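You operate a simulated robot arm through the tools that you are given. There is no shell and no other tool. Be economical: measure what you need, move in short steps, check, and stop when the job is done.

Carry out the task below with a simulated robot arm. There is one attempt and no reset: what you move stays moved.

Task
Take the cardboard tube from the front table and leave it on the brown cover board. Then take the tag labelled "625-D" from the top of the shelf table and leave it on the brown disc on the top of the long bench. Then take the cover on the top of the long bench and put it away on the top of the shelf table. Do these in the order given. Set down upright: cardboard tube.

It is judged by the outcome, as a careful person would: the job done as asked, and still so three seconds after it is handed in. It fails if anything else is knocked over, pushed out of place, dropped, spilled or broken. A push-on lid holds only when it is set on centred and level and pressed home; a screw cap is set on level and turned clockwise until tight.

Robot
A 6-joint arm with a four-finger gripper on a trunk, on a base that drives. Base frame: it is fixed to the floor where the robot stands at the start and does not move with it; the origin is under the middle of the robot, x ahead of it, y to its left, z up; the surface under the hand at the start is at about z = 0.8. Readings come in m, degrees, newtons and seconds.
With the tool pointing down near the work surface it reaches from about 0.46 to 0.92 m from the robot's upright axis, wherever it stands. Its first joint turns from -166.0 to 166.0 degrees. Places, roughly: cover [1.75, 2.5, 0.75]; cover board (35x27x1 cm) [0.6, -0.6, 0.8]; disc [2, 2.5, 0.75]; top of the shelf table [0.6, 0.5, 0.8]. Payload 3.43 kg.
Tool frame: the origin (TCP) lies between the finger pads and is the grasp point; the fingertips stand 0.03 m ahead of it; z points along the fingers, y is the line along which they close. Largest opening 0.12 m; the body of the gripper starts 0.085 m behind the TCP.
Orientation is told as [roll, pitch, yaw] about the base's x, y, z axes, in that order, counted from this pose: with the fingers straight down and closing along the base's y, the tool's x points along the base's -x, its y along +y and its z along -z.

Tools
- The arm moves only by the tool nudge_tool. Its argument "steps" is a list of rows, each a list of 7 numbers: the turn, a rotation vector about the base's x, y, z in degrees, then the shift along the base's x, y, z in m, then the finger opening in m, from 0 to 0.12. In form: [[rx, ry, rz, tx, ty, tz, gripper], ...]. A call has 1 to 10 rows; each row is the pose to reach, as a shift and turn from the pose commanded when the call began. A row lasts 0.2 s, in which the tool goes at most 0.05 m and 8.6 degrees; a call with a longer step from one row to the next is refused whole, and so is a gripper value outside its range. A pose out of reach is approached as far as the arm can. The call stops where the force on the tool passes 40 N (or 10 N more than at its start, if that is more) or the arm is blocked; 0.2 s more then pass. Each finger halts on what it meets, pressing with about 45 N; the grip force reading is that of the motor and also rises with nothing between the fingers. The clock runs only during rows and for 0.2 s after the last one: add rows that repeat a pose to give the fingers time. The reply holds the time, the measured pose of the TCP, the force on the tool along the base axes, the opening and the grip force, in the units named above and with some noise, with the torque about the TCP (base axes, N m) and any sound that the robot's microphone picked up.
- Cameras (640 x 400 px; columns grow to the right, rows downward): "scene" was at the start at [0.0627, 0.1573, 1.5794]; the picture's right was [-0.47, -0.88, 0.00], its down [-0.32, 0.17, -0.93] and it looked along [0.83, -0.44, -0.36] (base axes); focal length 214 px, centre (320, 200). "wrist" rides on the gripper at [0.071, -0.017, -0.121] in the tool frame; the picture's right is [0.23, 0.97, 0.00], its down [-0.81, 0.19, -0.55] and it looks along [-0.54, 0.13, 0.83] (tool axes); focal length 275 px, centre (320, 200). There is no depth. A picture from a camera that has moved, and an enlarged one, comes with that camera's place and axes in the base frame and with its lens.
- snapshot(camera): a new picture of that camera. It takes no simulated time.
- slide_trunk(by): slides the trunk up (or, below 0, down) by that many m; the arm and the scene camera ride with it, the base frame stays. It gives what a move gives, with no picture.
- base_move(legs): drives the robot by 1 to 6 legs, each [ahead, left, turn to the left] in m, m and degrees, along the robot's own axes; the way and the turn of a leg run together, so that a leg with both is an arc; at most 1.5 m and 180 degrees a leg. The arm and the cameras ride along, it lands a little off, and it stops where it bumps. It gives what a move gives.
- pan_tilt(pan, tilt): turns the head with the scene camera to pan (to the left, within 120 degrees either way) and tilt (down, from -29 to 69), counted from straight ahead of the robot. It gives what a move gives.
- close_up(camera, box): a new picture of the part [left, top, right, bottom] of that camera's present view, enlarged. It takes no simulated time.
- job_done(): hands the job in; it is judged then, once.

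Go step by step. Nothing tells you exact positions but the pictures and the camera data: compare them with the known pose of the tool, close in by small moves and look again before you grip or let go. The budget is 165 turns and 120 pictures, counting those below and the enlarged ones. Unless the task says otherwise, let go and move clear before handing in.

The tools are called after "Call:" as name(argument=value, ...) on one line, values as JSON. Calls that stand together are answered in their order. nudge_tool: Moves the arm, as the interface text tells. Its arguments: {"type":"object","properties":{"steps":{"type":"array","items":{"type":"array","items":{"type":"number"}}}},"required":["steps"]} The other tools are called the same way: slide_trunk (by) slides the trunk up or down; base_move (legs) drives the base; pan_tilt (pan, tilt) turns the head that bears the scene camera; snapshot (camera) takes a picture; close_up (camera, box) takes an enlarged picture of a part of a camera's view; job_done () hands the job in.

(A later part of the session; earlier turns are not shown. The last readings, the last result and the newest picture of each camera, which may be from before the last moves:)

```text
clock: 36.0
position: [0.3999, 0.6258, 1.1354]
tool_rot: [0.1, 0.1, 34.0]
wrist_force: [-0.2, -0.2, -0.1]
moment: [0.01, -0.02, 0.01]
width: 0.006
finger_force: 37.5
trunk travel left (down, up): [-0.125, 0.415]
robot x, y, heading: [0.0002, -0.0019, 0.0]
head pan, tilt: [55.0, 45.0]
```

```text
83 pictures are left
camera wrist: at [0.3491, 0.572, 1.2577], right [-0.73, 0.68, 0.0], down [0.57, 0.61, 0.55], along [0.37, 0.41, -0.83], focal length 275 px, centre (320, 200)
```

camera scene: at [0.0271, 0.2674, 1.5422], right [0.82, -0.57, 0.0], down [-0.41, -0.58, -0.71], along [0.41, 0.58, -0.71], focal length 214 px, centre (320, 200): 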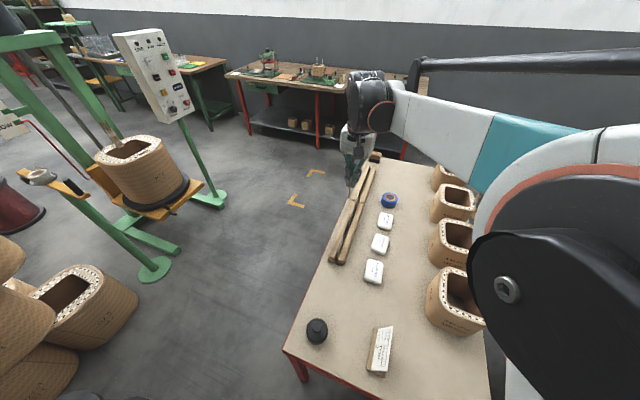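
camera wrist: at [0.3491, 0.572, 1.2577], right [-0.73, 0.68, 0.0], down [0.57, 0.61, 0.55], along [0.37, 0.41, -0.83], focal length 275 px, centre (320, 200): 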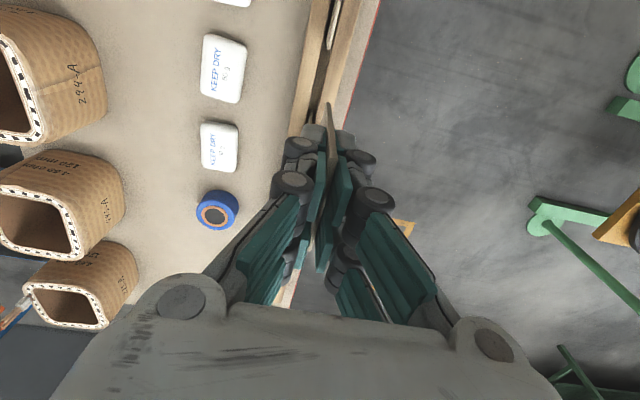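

The tag is held. Zooming to confirm its label and view the long bench in the back.

Call:
close_up(camera="scene", box=[325, 130, 395, 280])

Call:
close_up(camera="scene", box=[210, 40, 430, 170])

```text
2.67 times, centred on (360, 205) of scene
camera zoom: at [0.0271, 0.2674, 1.5422], right [0.82, -0.57, 0.0], down [-0.41, -0.58, -0.71], along [0.41, 0.58, -0.71], focal length 572 px, centre (213, 187)
```

zoom: 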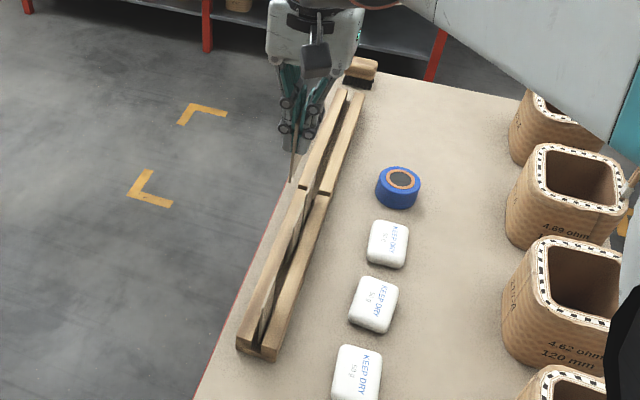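

```text
2.91 times, centred on (320, 105) of scene
camera zoom: at [0.0271, 0.2674, 1.5422], right [0.82, -0.57, 0.0], down [-0.41, -0.58, -0.71], along [0.41, 0.58, -0.71], focal length 624 px, centre (320, 476)
```

zoom: 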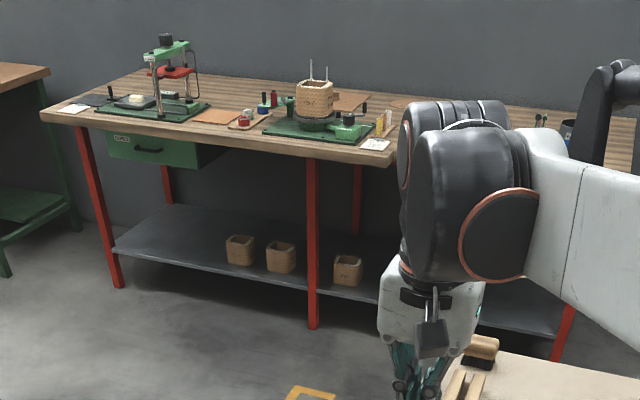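

The bench's front edge is skewed too. Before driving I check the floor to the left and behind.

Call:
pan_tilt(pan=115, tilt=45)

Call:
nudge_tool(steps=[[0, 0, 0, 0, 0, 0.0, 0.0], [0, 0, 0, 0, 0, 0.0, 0.0]])

Call:
snapshot(camera="scene")

Call:
pan_tilt(pan=-118, tilt=45)

Call:
nudge_tool(steps=[[0, 0, 0, 0, 0, 0.0, 0.0], [0, 0, 0, 0, 0, 0.0, 0.0]])

Call:
snapshot(camera="scene")

```text
clock: 37.3
position: [0.4004, 0.6275, 1.135]
tool_rot: [0.0, 0.0, 34.0]
wrist_force: [0.3, 0.6, -0.7]
moment: [0.02, 0.02, -0.02]
width: 0.006
finger_force: 36.9
trunk travel left (down, up): [-0.125, 0.415]
robot x, y, heading: [-0.0002, -0.002, 0.2]
head pan, tilt: [115.0, 45.0]
```

```text
clock: 37.9
position: [0.4003, 0.6262, 1.1353]
tool_rot: [-0.1, 0.0, 34.0]
wrist_force: [-0.6, -0.7, 0.1]
moment: [-0.02, -0.01, 0.0]
width: 0.0062
finger_force: 38.0
trunk travel left (down, up): [-0.125, 0.415]
robot x, y, heading: [-0.0015, 0.0013, 0.2]
head pan, tilt: [115.0, 45.0]
```

```text
80 pictures are left
camera scene: at [-0.0045, 0.2806, 1.542], right [0.98, -0.19, 0.0], down [-0.13, -0.7, -0.7], along [0.13, 0.69, -0.71], focal length 214 px, centre (320, 200)
```

scene: 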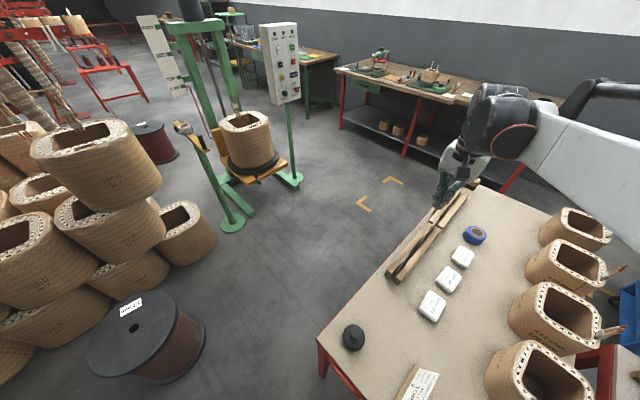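

```text
clock: 41.2
position: [0.4, 0.6261, 1.1359]
tool_rot: [0.0, -0.1, 33.9]
wrist_force: [-0.4, 0.0, -0.4]
moment: [0.02, 0.0, -0.02]
width: 0.0063
finger_force: 37.2
trunk travel left (down, up): [-0.125, 0.415]
robot x, y, heading: [-0.0017, 0.0023, -0.2]
head pan, tilt: [-118.0, 45.0]
```

```text
clock: 41.9
position: [0.3995, 0.6268, 1.1367]
tool_rot: [0.0, 0.1, 33.9]
wrist_force: [-0.6, 0.7, -0.3]
moment: [-0.02, 0.0, -0.02]
width: 0.0062
finger_force: 36.8
trunk travel left (down, up): [-0.125, 0.415]
robot x, y, heading: [0.0006, -0.0003, -0.3]
head pan, tilt: [-118.0, 45.0]
```

```text
79 pictures are left
camera scene: at [0.0335, 0.1392, 1.5422], right [-0.76, -0.65, 0.0], down [-0.46, 0.54, -0.71], along [0.46, -0.54, -0.71], focal length 214 px, centre (320, 200)
```

scene: 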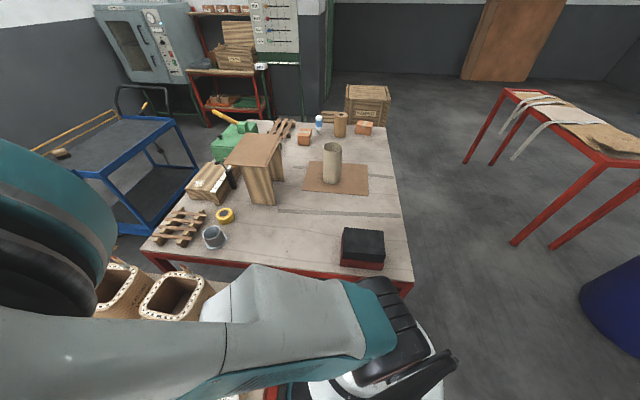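

The head lags behind its reading. I turn left again, allow time, and look at what is behind-left.

Call:
pan_tilt(pan=120, tilt=60)

Call:
nudge_tool(steps=[[0, 0, 0, 0, 0, 0.0, 0.0], [0, 0, 0, 0, 0, 0.0, 0.0], [0, 0, 0, 0, 0, 0.0, 0.0], [0, 0, 0, 0, 0, 0.0, 0.0], [0, 0, 0, 0, 0, 0.0, 0.0], [0, 0, 0, 0, 0, 0.0, 0.0], [0, 0, 0, 0, 0, 0.0, 0.0], [0, 0, 0, 0, 0, 0.0, 0.0], [0, 0, 0, 0, 0, 0.0, 0.0], [0, 0, 0, 0, 0, 0.0, 0.0]])

Call:
snapshot(camera="scene")

```text
clock: 45.2
position: [0.4008, 0.6273, 1.1348]
tool_rot: [0.0, 0.0, 34.0]
wrist_force: [-1.1, 0.5, 0.9]
moment: [0.0, 0.01, -0.03]
width: 0.006
finger_force: 37.4
trunk travel left (down, up): [-0.125, 0.415]
robot x, y, heading: [-0.0027, 0.0015, -0.3]
head pan, tilt: [120.0, 60.0]
```

```text
clock: 47.4
position: [0.4014, 0.6278, 1.1344]
tool_rot: [-0.1, -0.1, 34.0]
wrist_force: [0.0, -0.2, 0.1]
moment: [0.0, 0.01, -0.01]
width: 0.0059
finger_force: 37.2
trunk travel left (down, up): [-0.125, 0.415]
robot x, y, heading: [-0.0014, -0.0006, -0.1]
head pan, tilt: [120.0, 60.0]
```

```text
78 pictures are left
camera scene: at [-0.0083, 0.2662, 1.5224], right [0.99, -0.17, 0.0], down [-0.15, -0.86, -0.49], along [0.08, 0.49, -0.87], focal length 214 px, centre (320, 200)
```

scene: 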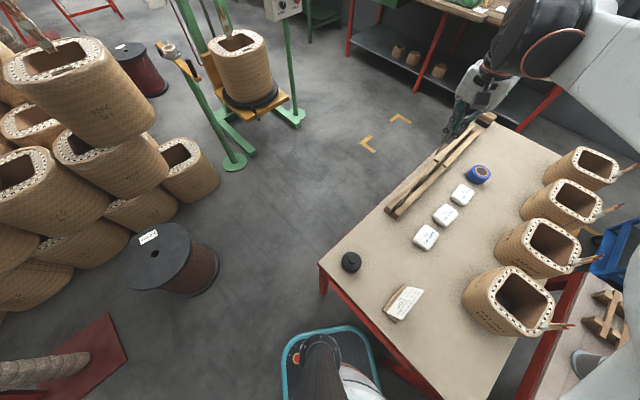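

The robot base is small (about 0.45 × 0.4 m), and the aisle between cable drum and shelf table is wide enough. Backing out diagonally first.

Call:
base_move(legs=[[-0.42, 0.2, 0]])

Call:
nudge_tool(steps=[[0, 0, -8, 0.02, -0.04, 0.015, 0.0], [0, 0, -16, 0.045, -0.08, 0.03, 0.0], [0, 0, -24, 0.07, -0.12, 0.045, 0.0], [0, 0, -32, 0.09, -0.16, 0.06, 0.0], [0, 0, -34, 0.11, -0.2, 0.08, 0.0], [0, 0, -34, 0.12, -0.24, 0.08, 0.0], [0, 0, -34, 0.12, -0.28, 0.08, 0.0], [0, 0, -34, 0.12, -0.32, 0.08, 0.0], [0, 0, -34, 0.12, -0.36, 0.08, 0.0], [0, 0, -34, 0.12, -0.4, 0.08, 0.0]])

Call:
pan_tilt(pan=70, tilt=50)

Call:
snapshot(camera="scene")

```text
clock: 50.2
position: [-0.0327, 0.8325, 1.1341]
tool_rot: [0.0, 0.0, 35.0]
wrist_force: [0.1, 0.5, 0.0]
moment: [-0.01, -0.01, 0.0]
width: 0.0058
finger_force: 37.0
trunk travel left (down, up): [-0.125, 0.415]
robot x, y, heading: [-0.4232, 0.1987, 0.9]
head pan, tilt: [120.0, 60.0]
```

```text
clock: 52.4
position: [0.0869, 0.4304, 1.2125]
tool_rot: [0.0, 0.0, 0.9]
wrist_force: [-0.7, -0.4, -1.1]
moment: [0.0, 0.02, 0.0]
width: 0.0058
finger_force: 37.4
trunk travel left (down, up): [-0.125, 0.415]
robot x, y, heading: [-0.4232, 0.1957, 1.1]
head pan, tilt: [120.0, 60.0]
```

```text
clock: 53.6
position: [0.0868, 0.4312, 1.2126]
tool_rot: [0.0, 0.1, 1.0]
wrist_force: [0.1, 1.0, -0.8]
moment: [0.01, -0.01, 0.03]
width: 0.0057
finger_force: 37.2
trunk travel left (down, up): [-0.125, 0.415]
robot x, y, heading: [-0.4205, 0.1981, 0.8]
head pan, tilt: [70.0, 50.0]
```

```text
77 pictures are left
camera scene: at [-0.4201, 0.4701, 1.5353], right [0.95, -0.32, 0.0], down [-0.25, -0.72, -0.64], along [0.21, 0.61, -0.77], focal length 214 px, centre (320, 200)
```

scene: 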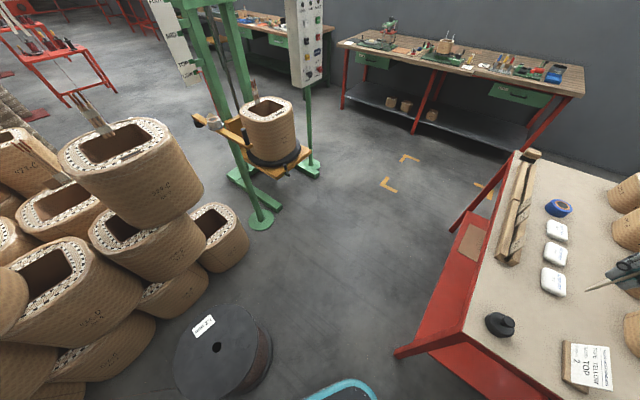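

Aisle clear. Driving through and up towards the bench, then turning to face it.

Call:
base_move(legs=[[0.28, 0.71, 0], [0.56, 0.48, 0], [0, 0, 33]])

Call:
pan_tilt(pan=20, tilt=30)

Call:
nudge_tool(steps=[[0, 0, 0, 0, 0, 0.0, 0.0], [0, 0, 0, 0, 0, 0.0, 0.0], [0, 0, 0, 0, 0, 0.0, 0.0], [0, 0, 0, 0, 0, 0.0, 0.0]])

Call:
snapshot(camera="scene")

```text
clock: 62.9
position: [0.7032, 1.8616, 1.2134]
tool_rot: [0.0, 0.0, 34.1]
wrist_force: [-0.3, -0.2, -0.1]
moment: [0.03, 0.04, 0.0]
width: 0.0061
finger_force: 36.9
trunk travel left (down, up): [-0.125, 0.415]
robot x, y, heading: [0.4079, 1.3876, 34.2]
head pan, tilt: [70.0, 50.0]
```

```text
clock: 64.1
position: [0.7037, 1.862, 1.2134]
tool_rot: [0.0, 0.0, 34.2]
wrist_force: [0.0, 0.0, 0.3]
moment: [-0.01, 0.01, 0.01]
width: 0.0061
finger_force: 37.5
trunk travel left (down, up): [-0.125, 0.415]
robot x, y, heading: [0.4044, 1.3894, 34.3]
head pan, tilt: [20.0, 30.0]
```

```text
clock: 65.1
position: [0.7032, 1.8636, 1.2124]
tool_rot: [0.0, 0.0, 34.1]
wrist_force: [0.0, -0.1, -0.3]
moment: [0.0, 0.0, 0.02]
width: 0.0061
finger_force: 36.6
trunk travel left (down, up): [-0.125, 0.415]
robot x, y, heading: [0.4086, 1.3869, 34.2]
head pan, tilt: [20.0, 30.0]
```

```text
76 pictures are left
camera scene: at [0.3296, 1.617, 1.5649], right [0.81, -0.59, 0.0], down [-0.29, -0.41, -0.87], along [0.51, 0.7, -0.5], focal length 214 px, centre (320, 200)
```

scene: 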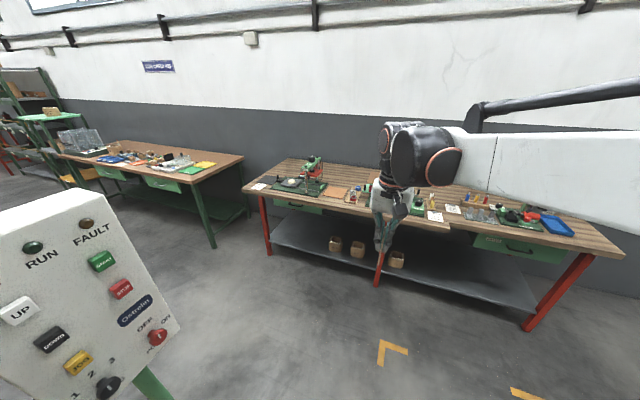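

The bench front edge is at about 2.5 m along heading 35°, and I'm laterally aligned with the disc. Driving ahead 0.7 m and looking closer.

Call:
base_move(legs=[[0.7, 0, 1]])

Call:
pan_tilt(pan=10, tilt=35)

Call:
nudge_tool(steps=[[0, 0, 0, 0, 0, 0.0, 0.0], [0, 0, 0, 0, 0, 0.0, 0.0], [0, 0, 0, 0, 0, 0.0, 0.0], [0, 0, 0, 0, 0, 0.0, 0.0]])

Call:
snapshot(camera="scene")

Call:
snapshot(camera="wrist")

```text
clock: 69.0
position: [1.2745, 2.2644, 1.2131]
tool_rot: [0.0, -0.1, 34.9]
wrist_force: [-0.2, -0.1, 0.5]
moment: [0.0, -0.03, 0.05]
width: 0.0059
finger_force: 36.9
trunk travel left (down, up): [-0.125, 0.415]
robot x, y, heading: [0.9849, 1.7849, 34.8]
head pan, tilt: [20.0, 30.0]
```

```text
clock: 69.7
position: [1.2748, 2.2651, 1.2121]
tool_rot: [0.0, 0.0, 34.9]
wrist_force: [-0.8, -0.2, -0.4]
moment: [0.03, 0.01, 0.03]
width: 0.0059
finger_force: 36.8
trunk travel left (down, up): [-0.125, 0.415]
robot x, y, heading: [0.9846, 1.791, 35.1]
head pan, tilt: [10.0, 35.0]
```

```text
clock: 70.7
position: [1.276, 2.2647, 1.2125]
tool_rot: [0.0, 0.0, 34.9]
wrist_force: [0.2, 0.0, 1.0]
moment: [0.0, -0.01, 0.0]
width: 0.0061
finger_force: 37.3
trunk travel left (down, up): [-0.125, 0.415]
robot x, y, heading: [0.9875, 1.7873, 35.1]
head pan, tilt: [10.0, 35.0]
```

```text
75 pictures are left
camera scene: at [0.9126, 2.0053, 1.5588], right [0.74, -0.67, 0.0], down [-0.38, -0.41, -0.83], along [0.56, 0.61, -0.56], focal length 214 px, centre (320, 200)
```

scene: 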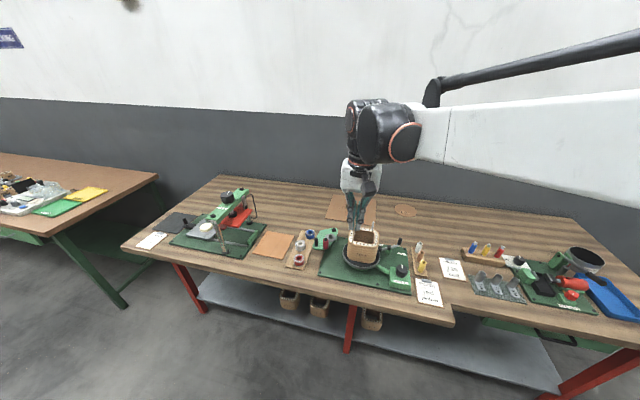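

```text
74 pictures are left
camera wrist: at [1.2255, 2.2099, 1.334], right [-0.75, 0.67, 0.0], down [0.56, 0.62, 0.55], along [0.37, 0.41, -0.83], focal length 275 px, centre (320, 200)
```

wrist: 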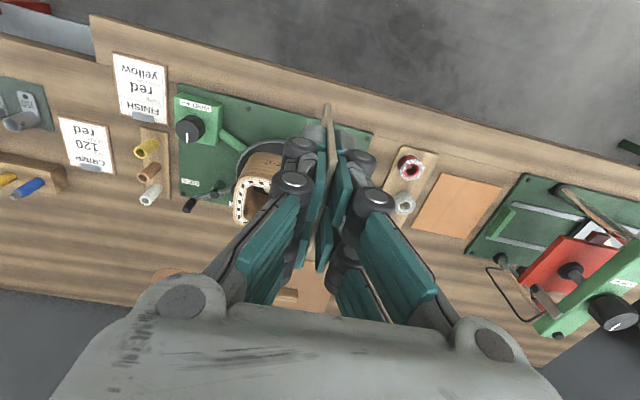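

I see a brown disc at about (2.05, 2.45) and things hidden behind the gripper. Zooming in.

Call:
close_up(camera="scene", box=[300, 170, 480, 300])

Call:
close_up(camera="wrist", box=[140, 240, 420, 320])

```text
3.08 times, centred on (390, 235) of scene
camera zoom: at [0.9126, 2.0053, 1.5588], right [0.74, -0.67, 0.0], down [-0.38, -0.41, -0.83], along [0.56, 0.61, -0.56], focal length 660 px, centre (105, 92)
```

zoom: 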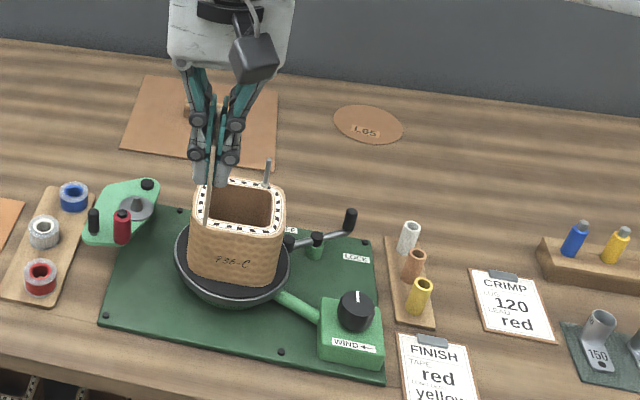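

```text
2.29 times, centred on (280, 280) of wrist
camera zoom: at [1.2255, 2.2099, 1.334], right [-0.75, 0.67, 0.0], down [0.56, 0.62, 0.55], along [0.37, 0.41, -0.83], focal length 629 px, centre (411, 17)
```

zoom: 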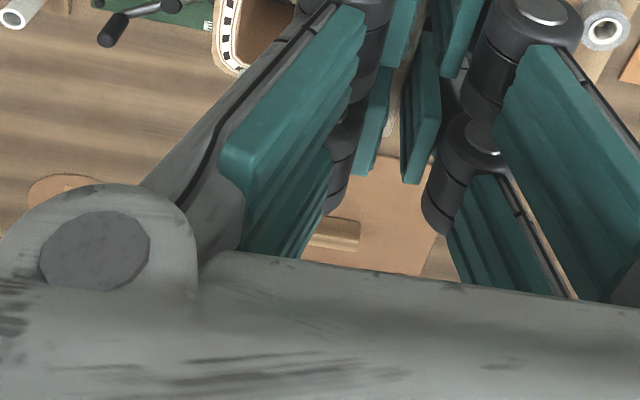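

The disc (≈16 cm, "LGS") is at about (2.05, 2.45); the cover is a ~33 cm brown square with a wooden handle near (1.78, 2.70). I'll drive another 0.32 m forward; the tool is well above the winder.

Call:
base_move(legs=[[0.32, 0, 0]])

Call:
pan_tilt(pan=0, tilt=45)

Call:
nudge_tool(steps=[[0, 0, -8, 0, 0, 0.0, 0.0], [0, 0, -16, 0.01, -0.02, 0.0, 0.0], [0, 0, -24, 0.03, -0.05, 0.0, 0.0], [0, 0, -32, 0.05, -0.08, 0.0, 0.0], [0, 0, -40, 0.07, -0.11, 0.0, 0.0], [0, 0, -48, 0.09, -0.14, 0.0, 0.0], [0, 0, -56, 0.11, -0.17, 0.0, 0.0], [0, 0, -64, 0.13, -0.2, 0.0, 0.0], [0, 0, -72, 0.15, -0.22, 0.0, 0.0], [0, 0, -80, 0.17, -0.23, 0.0, 0.0]])

Call:
snapshot(camera="scene")

Call:
snapshot(camera="wrist")

```text
clock: 72.8
position: [1.5385, 2.4489, 1.2134]
tool_rot: [0.0, 0.0, 35.0]
wrist_force: [0.2, 0.1, -0.2]
moment: [0.0, 0.01, 0.0]
width: 0.0059
finger_force: 37.5
trunk travel left (down, up): [-0.125, 0.415]
robot x, y, heading: [1.2459, 1.968, 35.1]
head pan, tilt: [10.0, 35.0]
```

```text
clock: 73.5
position: [1.5383, 2.4478, 1.2131]
tool_rot: [-0.1, 0.0, 34.9]
wrist_force: [0.1, -0.4, 0.0]
moment: [0.0, 0.0, -0.01]
width: 0.0059
finger_force: 36.9
trunk travel left (down, up): [-0.125, 0.415]
robot x, y, heading: [1.2474, 1.9677, 35.0]
head pan, tilt: [0.0, 45.0]
```

```text
clock: 75.7
position: [1.7087, 2.22, 1.2138]
tool_rot: [0.1, 0.0, -45.2]
wrist_force: [-0.6, 0.3, 0.2]
moment: [0.01, 0.01, 0.02]
width: 0.006
finger_force: 37.2
trunk travel left (down, up): [-0.125, 0.415]
robot x, y, heading: [1.2463, 1.9718, 34.9]
head pan, tilt: [0.0, 45.0]
```

```text
71 pictures are left
camera scene: at [1.1827, 2.1702, 1.5423], right [0.57, -0.82, 0.0], down [-0.58, -0.41, -0.71], along [0.58, 0.41, -0.71], focal length 214 px, centre (320, 200)
```

scene: 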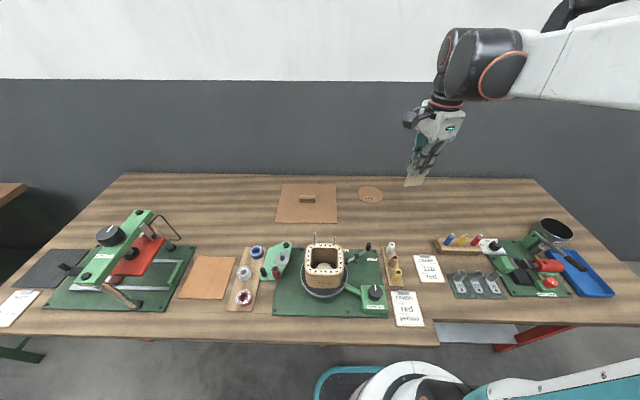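

```text
70 pictures are left
camera wrist: at [1.645, 2.2578, 1.3346], right [0.53, 0.85, 0.0], down [0.71, -0.44, 0.55], along [0.47, -0.29, -0.83], focal length 275 px, centre (320, 200)
```

wrist: 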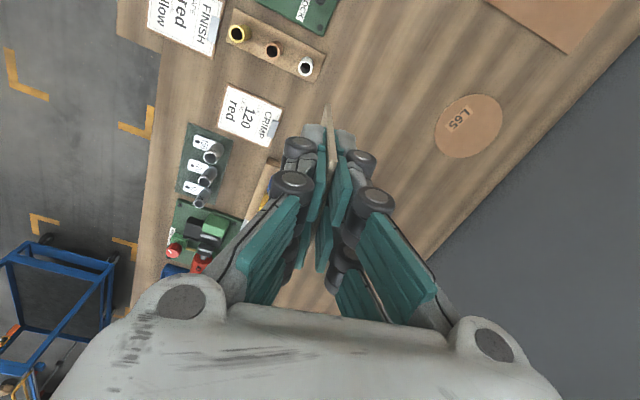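

Both targets are clearly visible: disc at about (2.00, 2.43), cover handle at about (1.77, 2.66). Checking the tag's label and which way it faces.

Call:
close_up(camera="scene", box=[340, 140, 460, 220])

```text
5.00 times, centred on (400, 180) of scene
camera zoom: at [1.1827, 2.1702, 1.5423], right [0.57, -0.82, 0.0], down [-0.58, -0.41, -0.71], along [0.58, 0.41, -0.71], focal length 1072 px, centre (-80, 300)
```

zoom: 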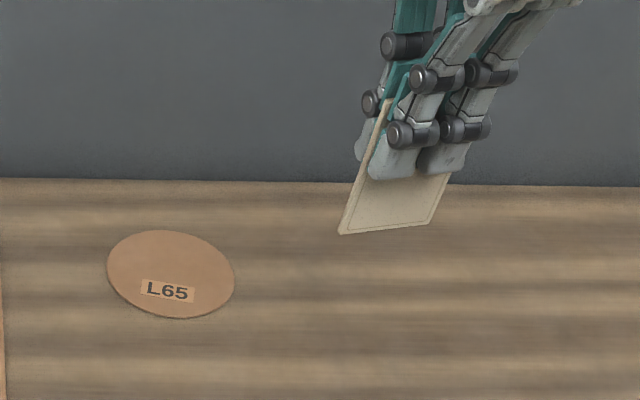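

Tag sticks out ~3.5 cm beyond the tips. I'll finish the yaw so the tag plane is crosswise, move above the disc, then tilt the tool outward ~50° so it can be laid down.

Call:
nudge_tool(steps=[[0, 0, -3, 0.035, 0.025, 0, 0.0], [0, 0, -6, 0.07, 0.05, -0.01, 0.0], [0, 0, -10, 0.105, 0.075, -0.02, 0.0], [0, 0, -10, 0.14, 0.1, -0.03, 0.0], [0, 0, -10, 0.175, 0.125, -0.05, 0.0], [0, 0, -10, 0.21, 0.15, -0.07, 0.0], [0, 0, -10, 0.23, 0.165, -0.09, 0.0]])

Call:
nudge_tool(steps=[[4.7, -6.7, 0, 0.01, 0.006, -0.02, 0.0], [9.4, -13.4, 0, 0.02, 0.012, -0.04, 0.0], [14.1, -20.1, 0, 0.03, 0.018, -0.06, 0.0], [18.8, -26.8, 0, 0.04, 0.024, -0.08, 0.0], [23.5, -33.5, 0, 0.045, 0.03, -0.09, 0.0], [28.7, -41, 0, 0.051, 0.036, -0.1, 0.0]])

Call:
snapshot(camera="scene")

Call:
snapshot(camera="wrist")

```text
clock: 77.3
position: [1.9401, 2.385, 1.1233]
tool_rot: [0.0, 0.0, -55.2]
wrist_force: [0.1, 0.2, -0.7]
moment: [0.0, 0.02, 0.01]
width: 0.0062
finger_force: 37.0
trunk travel left (down, up): [-0.125, 0.415]
robot x, y, heading: [1.2475, 1.9727, 34.9]
head pan, tilt: [0.0, 45.0]
```

```text
refused: row 6 steps farther than a row can; nothing moved
```

```text
68 pictures are left
camera scene: at [1.1832, 2.1706, 1.5422], right [0.57, -0.82, 0.0], down [-0.58, -0.41, -0.71], along [0.58, 0.4, -0.71], focal length 214 px, centre (320, 200)
```

scene: 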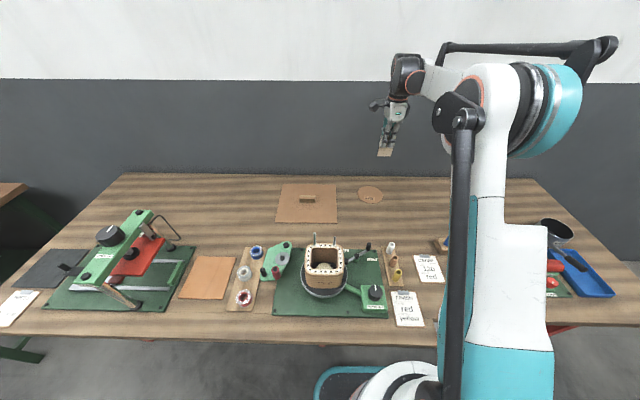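

```text
67 pictures are left
camera wrist: at [1.8844, 2.4333, 1.2439], right [0.67, 0.75, 0.0], down [0.62, -0.55, 0.55], along [0.41, -0.37, -0.83], focal length 275 px, centre (320, 200)
```

wrist: 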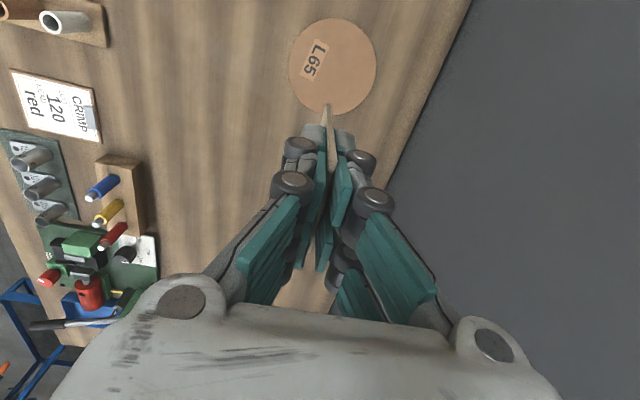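

Triangulating shows the bench top/disc is actually at z≈0.83, disc centre about (1.937, 2.407). Tilting outward in smaller rows and positioning above.

Call:
nudge_tool(steps=[[4.1, -5.85, 0, -0.002, 0.002, -0.02, 0.0], [8.2, -11.7, 0, -0.004, 0.004, -0.04, 0.0], [12.3, -17.55, 0, -0.006, 0.006, -0.06, 0.0], [16.4, -23.4, 0, -0.008, 0.008, -0.08, 0.0], [20.5, -29.3, 0, -0.01, 0.011, -0.1, 0.0], [24.6, -35.1, 0, -0.012, 0.013, -0.12, 0.0], [28.7, -41, 0, -0.013, 0.015, -0.14, 0.0], [28.7, -41, 0, -0.013, 0.015, -0.16, 0.0]])

Call:
close_up(camera="scene", box=[310, 110, 450, 220])

Call:
snapshot(camera="wrist")

```text
clock: 79.1
position: [1.9254, 2.3989, 0.9626]
tool_rot: [50.0, -0.1, -55.0]
wrist_force: [0.5, -0.9, -0.1]
moment: [0.01, -0.02, 0.0]
width: 0.0058
finger_force: 37.2
trunk travel left (down, up): [-0.125, 0.415]
robot x, y, heading: [1.2476, 1.9714, 34.8]
head pan, tilt: [0.0, 45.0]
```

```text
3.64 times, centred on (380, 165) of scene
camera zoom: at [1.1827, 2.1704, 1.5422], right [0.57, -0.82, 0.0], down [-0.58, -0.41, -0.71], along [0.58, 0.4, -0.71], focal length 780 px, centre (102, 327)
```

zoom: 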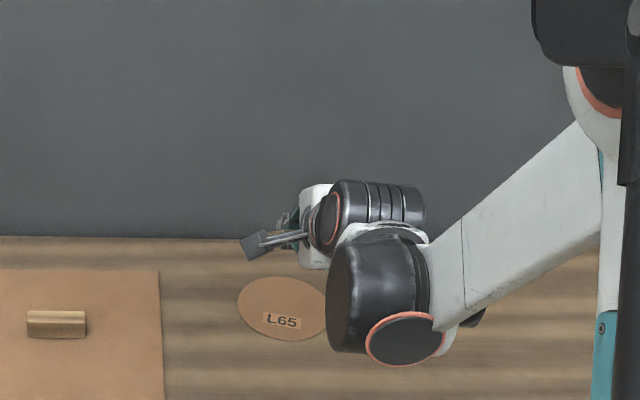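

```text
65 pictures are left
camera wrist: at [1.7991, 2.3979, 1.028], right [0.38, 0.55, 0.75], down [0.22, -0.84, 0.5], along [0.9, -0.03, -0.44], focal length 275 px, centre (320, 200)
```

wrist: 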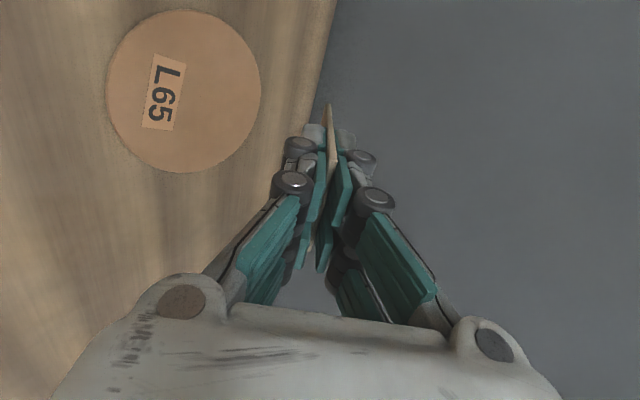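

Tilted as planned and the disc agrees. Lowering toward it.

Call:
nudge_tool(steps=[[0, 0, 0, 0, 0, -0.02, 0.0], [0, 0, 0, 0, 0, -0.04, 0.0], [0, 0, 0, 0, 0, -0.06, 0.0], [0, 0, 0, 0, 0, -0.075, 0.0], [0, 0, 0, 0, 0, -0.075, 0.0]])

Call:
snapshot(camera="wrist")

Call:
close_up(camera="scene", box=[330, 160, 430, 240])

```text
clock: 80.3
position: [1.9251, 2.398, 0.8889]
tool_rot: [49.9, 0.0, -55.0]
wrist_force: [-0.1, -0.2, 0.1]
moment: [0.01, 0.0, -0.02]
width: 0.0061
finger_force: 37.0
trunk travel left (down, up): [-0.125, 0.415]
robot x, y, heading: [1.2458, 1.9713, 35.1]
head pan, tilt: [0.0, 45.0]
```

```text
64 pictures are left
camera wrist: at [1.7999, 2.3974, 0.9534], right [0.38, 0.55, 0.75], down [0.22, -0.84, 0.5], along [0.9, -0.03, -0.44], focal length 275 px, centre (320, 200)
```

wrist: 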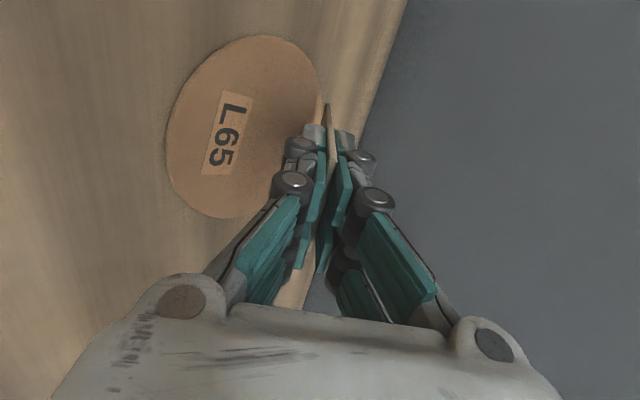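

```text
5.00 times, centred on (380, 200) of scene
camera zoom: at [1.1828, 2.1704, 1.5423], right [0.57, -0.82, 0.0], down [-0.58, -0.41, -0.71], along [0.58, 0.41, -0.71], focal length 1072 px, centre (20, 200)
```

zoom: 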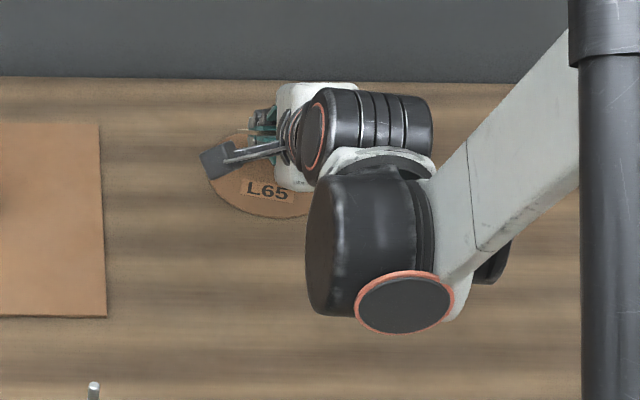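

Alignment holds; creeping down to contact.

Call:
nudge_tool(steps=[[0, 0, 0, 0, 0, -0.004, 0.0], [0, 0, 0, 0, 0, -0.008, 0.0], [0, 0, 0, 0, 0, -0.011, 0.0], [0, 0, 0, 0, 0, -0.014, 0.0], [0, 0, 0, 0, 0, -0.017, 0.0], [0, 0, 0, 0, 0, -0.017, 0.0]])

```text
clock: 81.7
position: [1.9254, 2.3978, 0.8712]
tool_rot: [50.1, 0.1, -55.1]
wrist_force: [-0.6, 0.1, 5.6]
moment: [0.15, -0.31, 0.02]
width: 0.0057
finger_force: 36.8
trunk travel left (down, up): [-0.125, 0.415]
robot x, y, heading: [1.2455, 1.9701, 35.0]
head pan, tilt: [0.0, 45.0]
```

Contact made. Opening slightly and withdrawing along the tool axis so the tag lies down on the disc.

Call:
nudge_tool(steps=[[0, 0, 0, 0, 0, 0.001, 0.02], [0, 0, 0, 0, 0, 0.001, 0.026], [0, 0, 0, 0, 0, 0.001, 0.026], [0, 0, 0, -0.03, -0.021, 0.032, 0.026], [0, 0, 0, -0.06, -0.042, 0.064, 0.026], [0, 0, 0, -0.09, -0.063, 0.1, 0.026], [0, 0, 0, -0.1, -0.07, 0.14, 0.026]])

Call:
snapshot(camera="wrist")

Call:
close_up(camera="scene", box=[330, 160, 430, 240])

```text
refused: row 6 steps farther than a row can; nothing moved
```

```text
62 pictures are left
camera wrist: at [1.7984, 2.3969, 0.9361], right [0.38, 0.55, 0.75], down [0.22, -0.84, 0.5], along [0.9, -0.03, -0.44], focal length 275 px, centre (320, 200)
```

wrist: 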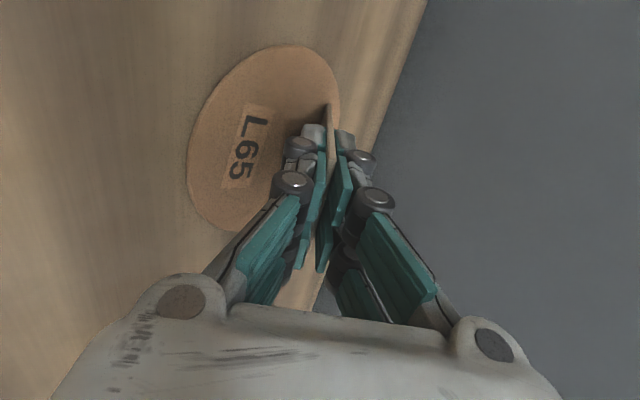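

```text
5.00 times, centred on (380, 200) of scene
camera zoom: at [1.1822, 2.17, 1.5423], right [0.57, -0.82, 0.0], down [-0.58, -0.41, -0.71], along [0.58, 0.41, -0.71], focal length 1072 px, centre (20, 200)
```

zoom: 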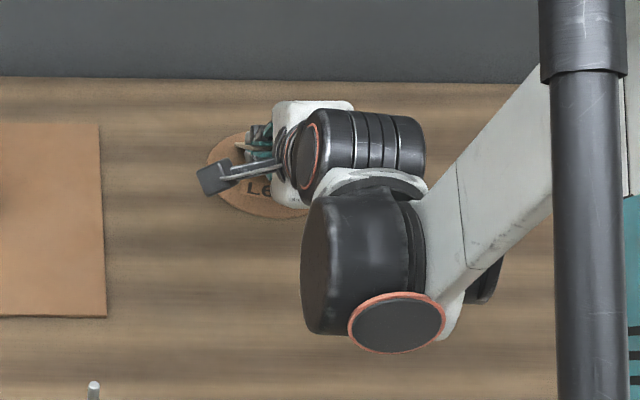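

The tag's lower edge is nearer the disc's far rim than I want; I'll shift 1.5 cm back towards me, touch down again, then release and withdraw.

Call:
nudge_tool(steps=[[0, 0, 0, 0, 0, 0.004, 0.0], [0, 0, 0, -0.012, -0.009, 0.004, 0.0], [0, 0, 0, -0.012, -0.009, 0.001, 0.0], [0, 0, 0, -0.012, -0.009, 0.001, 0.014], [0, 0, 0, -0.012, -0.009, 0.001, 0.026], [0, 0, 0, -0.012, -0.009, 0.001, 0.026], [0, 0, 0, -0.042, -0.03, 0.03, 0.026], [0, 0, 0, -0.072, -0.051, 0.06, 0.026], [0, 0, 0, -0.102, -0.072, 0.09, 0.026]])

Call:
snapshot(camera="wrist")

Call:
close_up(camera="scene", box=[330, 160, 430, 240])

```text
clock: 83.7
position: [1.8204, 2.3267, 0.9597]
tool_rot: [50.0, 0.1, -55.0]
wrist_force: [-0.1, 0.0, -0.3]
moment: [-0.01, -0.01, 0.02]
width: 0.026
finger_force: 0.1
trunk travel left (down, up): [-0.125, 0.415]
robot x, y, heading: [1.2465, 1.9715, 35.0]
head pan, tilt: [0.0, 45.0]
```

```text
60 pictures are left
camera wrist: at [1.6939, 2.3247, 1.0241], right [0.38, 0.55, 0.75], down [0.22, -0.84, 0.5], along [0.9, -0.03, -0.44], focal length 275 px, centre (320, 200)
```

wrist: 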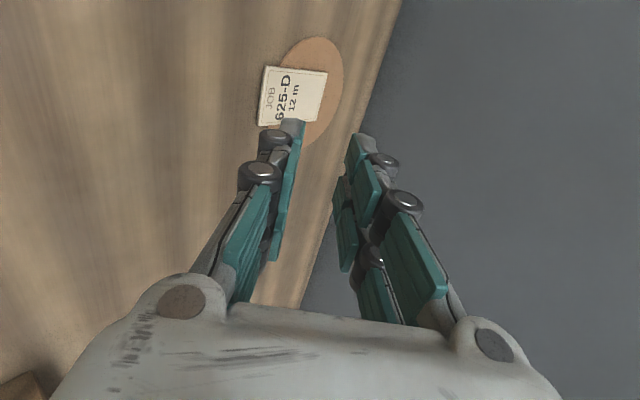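

```text
5.00 times, centred on (380, 200) of scene
camera zoom: at [1.1822, 2.1701, 1.5423], right [0.57, -0.82, 0.0], down [-0.58, -0.41, -0.71], along [0.58, 0.41, -0.71], focal length 1072 px, centre (20, 200)
```

zoom: 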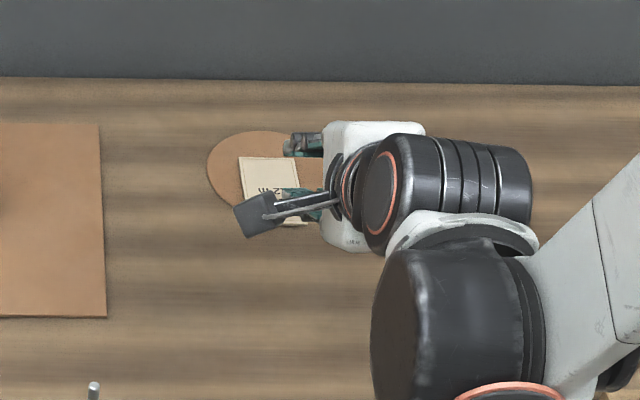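

The tag lies label-up on the disc but toward its near rim. Moving clear for an unobstructed look.

Call:
nudge_tool(steps=[[0, 0, 0, -0.02, -0.015, 0.04, 0.026], [-4.1, 5.85, 0, -0.04, -0.03, 0.08, 0.026], [-8.2, 11.7, 0, -0.05, -0.06, 0.1, 0.02], [-12.3, 17.55, 0, -0.05, -0.09, 0.1, 0.01], [-16.4, 23.4, 0, -0.05, -0.12, 0.1, 0.0], [-20.5, 29.3, 0, -0.05, -0.15, 0.1, 0.0], [-24.6, 35.1, 0, -0.05, -0.18, 0.1, 0.0], [-28.7, 41, 0, -0.05, -0.21, 0.1, 0.0]])

Call:
close_up(camera="scene", box=[330, 160, 430, 240])

Call:
snapshot(camera="wrist")

```text
clock: 85.5
position: [1.7733, 2.1153, 1.0602]
tool_rot: [-0.1, 0.0, -55.0]
wrist_force: [0.4, 0.8, 0.5]
moment: [-0.01, -0.01, 0.02]
width: 0.0
finger_force: 33.6
trunk travel left (down, up): [-0.125, 0.415]
robot x, y, heading: [1.2475, 1.967, 35.2]
head pan, tilt: [0.0, 45.0]
```

```text
5.00 times, centred on (380, 200) of scene
camera zoom: at [1.1828, 2.1702, 1.5423], right [0.57, -0.82, 0.0], down [-0.58, -0.41, -0.71], along [0.58, 0.41, -0.71], focal length 1072 px, centre (20, 200)
```

zoom: 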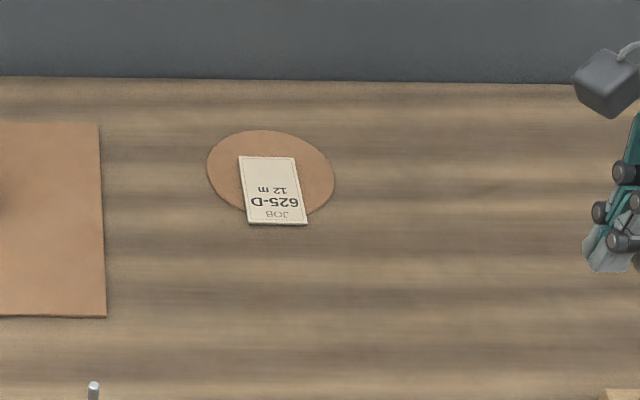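

```text
57 pictures are left
camera wrist: at [1.7177, 2.1645, 1.1813], right [0.67, 0.75, 0.0], down [0.62, -0.55, 0.55], along [0.41, -0.37, -0.83], focal length 275 px, centre (320, 200)
```

wrist: 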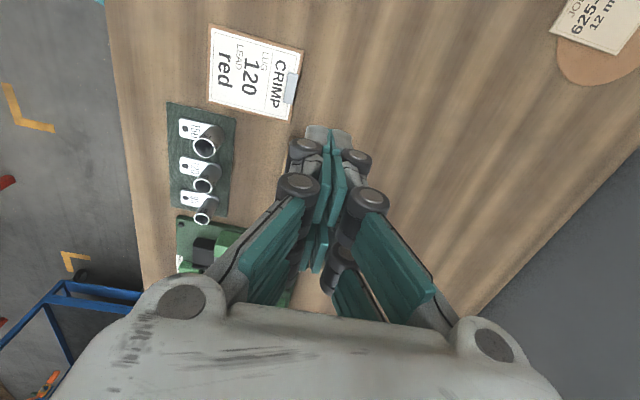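

The tag overhangs the rim by about 1 cm, so I'll push it ~2.5 cm further on with the closed fingertips against its near edge. First move just in front of that edge.

Call:
nudge_tool(steps=[[0, 0, 0, 0.012, 0.04, 0, 0.0], [0, 0, 0, 0.024, 0.08, 0, 0.0], [0, 0, 0, 0.036, 0.12, 0, 0.0], [0, 0, 0, 0.05, 0.16, 0, 0.0], [0, 0, 0, 0.062, 0.2, -0.02, 0.0], [0, 0, 0, 0.074, 0.236, -0.05, 0.0], [0, 0, 0, 0.074, 0.236, -0.09, 0.0], [0, 0, 0, 0.074, 0.236, -0.13, 0.0], [0, 0, 0, 0.074, 0.236, -0.17, 0.0], [0, 0, 0, 0.074, 0.236, -0.18, 0.0]])

Call:
snapshot(camera="wrist")

Call:
close_up(camera="scene", box=[330, 160, 430, 240])

```text
clock: 87.7
position: [1.8479, 2.3521, 0.8804]
tool_rot: [0.0, 0.0, -55.2]
wrist_force: [0.1, 0.2, 0.4]
moment: [0.01, 0.01, 0.02]
width: 0.0001
finger_force: 33.0
trunk travel left (down, up): [-0.125, 0.415]
robot x, y, heading: [1.2429, 1.9702, 34.9]
head pan, tilt: [0.0, 45.0]
```

```text
56 pictures are left
camera wrist: at [1.7919, 2.4011, 1.0007], right [0.67, 0.75, 0.0], down [0.62, -0.55, 0.55], along [0.41, -0.37, -0.83], focal length 275 px, centre (320, 200)
```

wrist: 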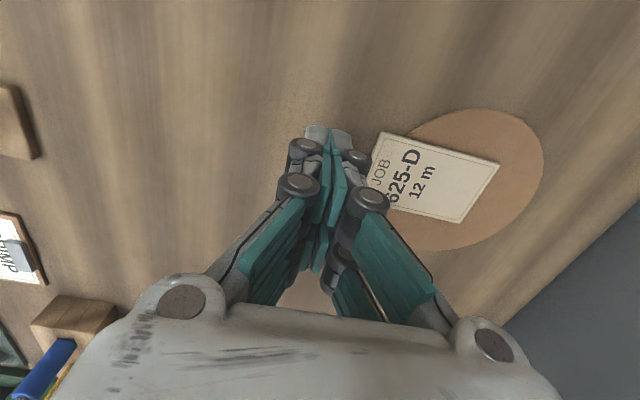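

```text
5.00 times, centred on (380, 200) of scene
camera zoom: at [1.183, 2.1705, 1.5423], right [0.57, -0.82, 0.0], down [-0.58, -0.41, -0.71], along [0.58, 0.4, -0.71], focal length 1072 px, centre (20, 200)
```

zoom: 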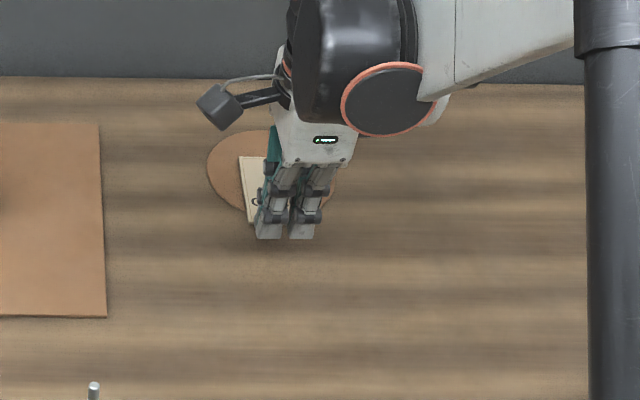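

Positioned just in front of the tag edge. Lowering to find the bench surface.

Call:
nudge_tool(steps=[[0, 0, 0, 0, 0, -0.008, 0.0], [0, 0, 0, 0, 0, -0.014, 0.0], [0, 0, 0, 0, 0, -0.018, 0.0], [0, 0, 0, 0, 0, -0.021, 0.0], [0, 0, 0, 0, 0, -0.021, 0.0]])

```text
clock: 88.9
position: [1.8473, 2.3517, 0.8584]
tool_rot: [-0.1, -0.1, -55.1]
wrist_force: [-0.6, -0.2, -0.5]
moment: [0.02, 0.0, -0.01]
width: 0.0
finger_force: 32.9
trunk travel left (down, up): [-0.125, 0.415]
robot x, y, heading: [1.2452, 1.9708, 35.1]
head pan, tilt: [0.0, 45.0]
```

Call:
nudge_tool(steps=[[0, 0, 0, 0, 0, -0.002, 0.0], [0, 0, 0, 0, 0, -0.004, 0.0], [0, 0, 0, 0, 0, -0.006, 0.0], [0, 0, 0, 0, 0, -0.006, 0.0]])

Call:
close_up(camera="wrist", box=[260, 80, 460, 230])

```text
clock: 89.9
position: [1.8464, 2.3532, 0.8537]
tool_rot: [0.0, 0.0, -55.1]
wrist_force: [0.6, 0.1, -0.7]
moment: [0.03, 0.03, 0.02]
width: 0.0
finger_force: 33.6
trunk travel left (down, up): [-0.125, 0.415]
robot x, y, heading: [1.2471, 1.9705, 34.9]
head pan, tilt: [0.0, 45.0]
```

```text
2.67 times, centred on (360, 155) of wrist
camera zoom: at [1.7908, 2.4017, 0.9747], right [0.67, 0.75, 0.0], down [0.62, -0.55, 0.55], along [0.41, -0.37, -0.83], focal length 734 px, centre (213, 320)
```

zoom: 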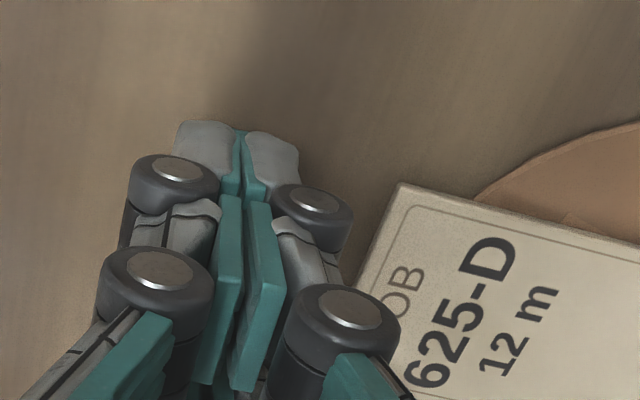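

Call:
nudge_tool(steps=[[0, 0, 0, 0, 0, -0.002, 0.0], [0, 0, 0, 0, 0, -0.004, 0.0], [0, 0, 0, 0, 0, -0.006, 0.0], [0, 0, 0, 0, 0, -0.008, 0.0], [0, 0, 0, 0, 0, -0.008, 0.0]])

```text
clock: 91.1
position: [1.8468, 2.3524, 0.8466]
tool_rot: [-0.1, 0.0, -55.0]
wrist_force: [2.6, 2.2, 9.4]
moment: [0.06, -0.05, 0.02]
width: 0.0001
finger_force: 33.3
trunk travel left (down, up): [-0.125, 0.415]
robot x, y, heading: [1.2479, 1.9703, 35.0]
head pan, tilt: [0.0, 45.0]
```

Bench is at about z 0.817. Lifting 2.5 mm and pushing outward gently.

Call:
nudge_tool(steps=[[0, 0, 0, 0, 0, 0.0035, 0.0], [0, 0, 0, 0.008, 0.0056, 0.0035, 0.0], [0, 0, 0, 0.015, 0.0105, 0.0035, 0.0], [0, 0, 0, 0.02, 0.014, 0.0035, 0.0], [0, 0, 0, 0.025, 0.0175, 0.0035, 0.0], [0, 0, 0, 0.03, 0.021, 0.0035, 0.0], [0, 0, 0, 0.03, 0.021, 0.0035, 0.0]])

Call:
snapshot(camera="wrist")

```text
clock: 92.7
position: [1.8772, 2.3738, 0.8494]
tool_rot: [-0.1, 0.0, -55.1]
wrist_force: [-0.2, -0.7, -0.6]
moment: [0.01, 0.01, -0.03]
width: 0.0001
finger_force: 33.5
trunk travel left (down, up): [-0.125, 0.415]
robot x, y, heading: [1.248, 1.9711, 34.8]
head pan, tilt: [0.0, 45.0]
```

```text
53 pictures are left
camera wrist: at [1.8215, 2.4229, 0.9701], right [0.67, 0.75, 0.0], down [0.62, -0.55, 0.55], along [0.41, -0.37, -0.83], focal length 275 px, centre (320, 200)
```

wrist: 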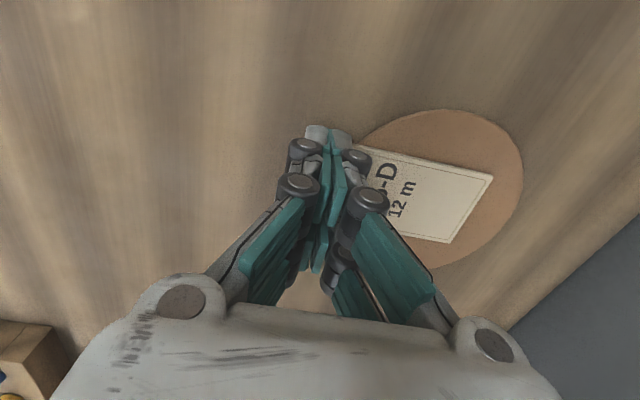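

The tag moved further onto the disc. Lifting to check from above.

Call:
nudge_tool(steps=[[0, 0, 0, -0.008, -0.006, 0, 0.0], [0, 0, 0, -0.012, -0.008, 0.04, 0.0], [0, 0, 0, -0.012, -0.008, 0.08, 0.0], [0, 0, 0, -0.012, -0.008, 0.12, 0.0], [0, 0, 0, -0.03, -0.03, 0.16, 0.0], [0, 0, 0, -0.05, -0.06, 0.2, 0.0], [0, 0, 0, -0.08, -0.08, 0.22, 0.0]])

Call:
close_up(camera="scene", box=[330, 160, 430, 240])

Call:
snapshot(camera="wrist")

```text
refused: row 6 steps farther than a row can; nothing moved
```

```text
5.00 times, centred on (380, 200) of scene
camera zoom: at [1.1827, 2.1704, 1.5423], right [0.57, -0.82, 0.0], down [-0.58, -0.41, -0.71], along [0.58, 0.41, -0.71], focal length 1072 px, centre (20, 200)
```

zoom: 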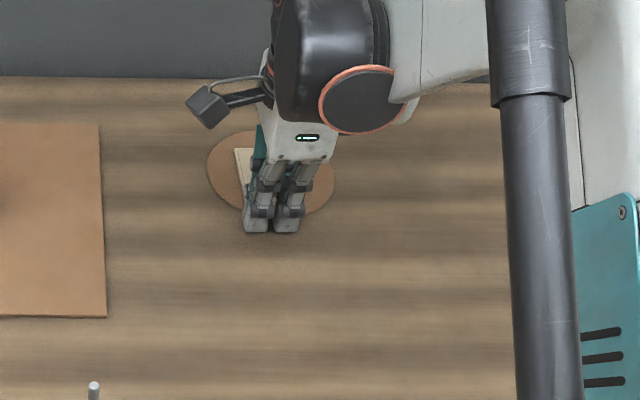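

```text
51 pictures are left
camera wrist: at [1.8215, 2.4229, 0.9701], right [0.67, 0.75, 0.0], down [0.62, -0.55, 0.55], along [0.41, -0.37, -0.83], focal length 275 px, centre (320, 200)
```

wrist: 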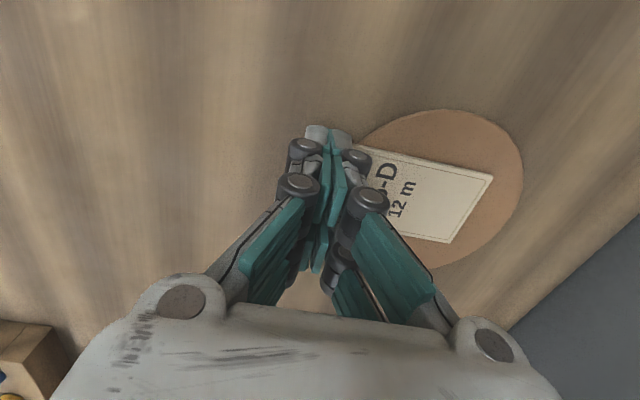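

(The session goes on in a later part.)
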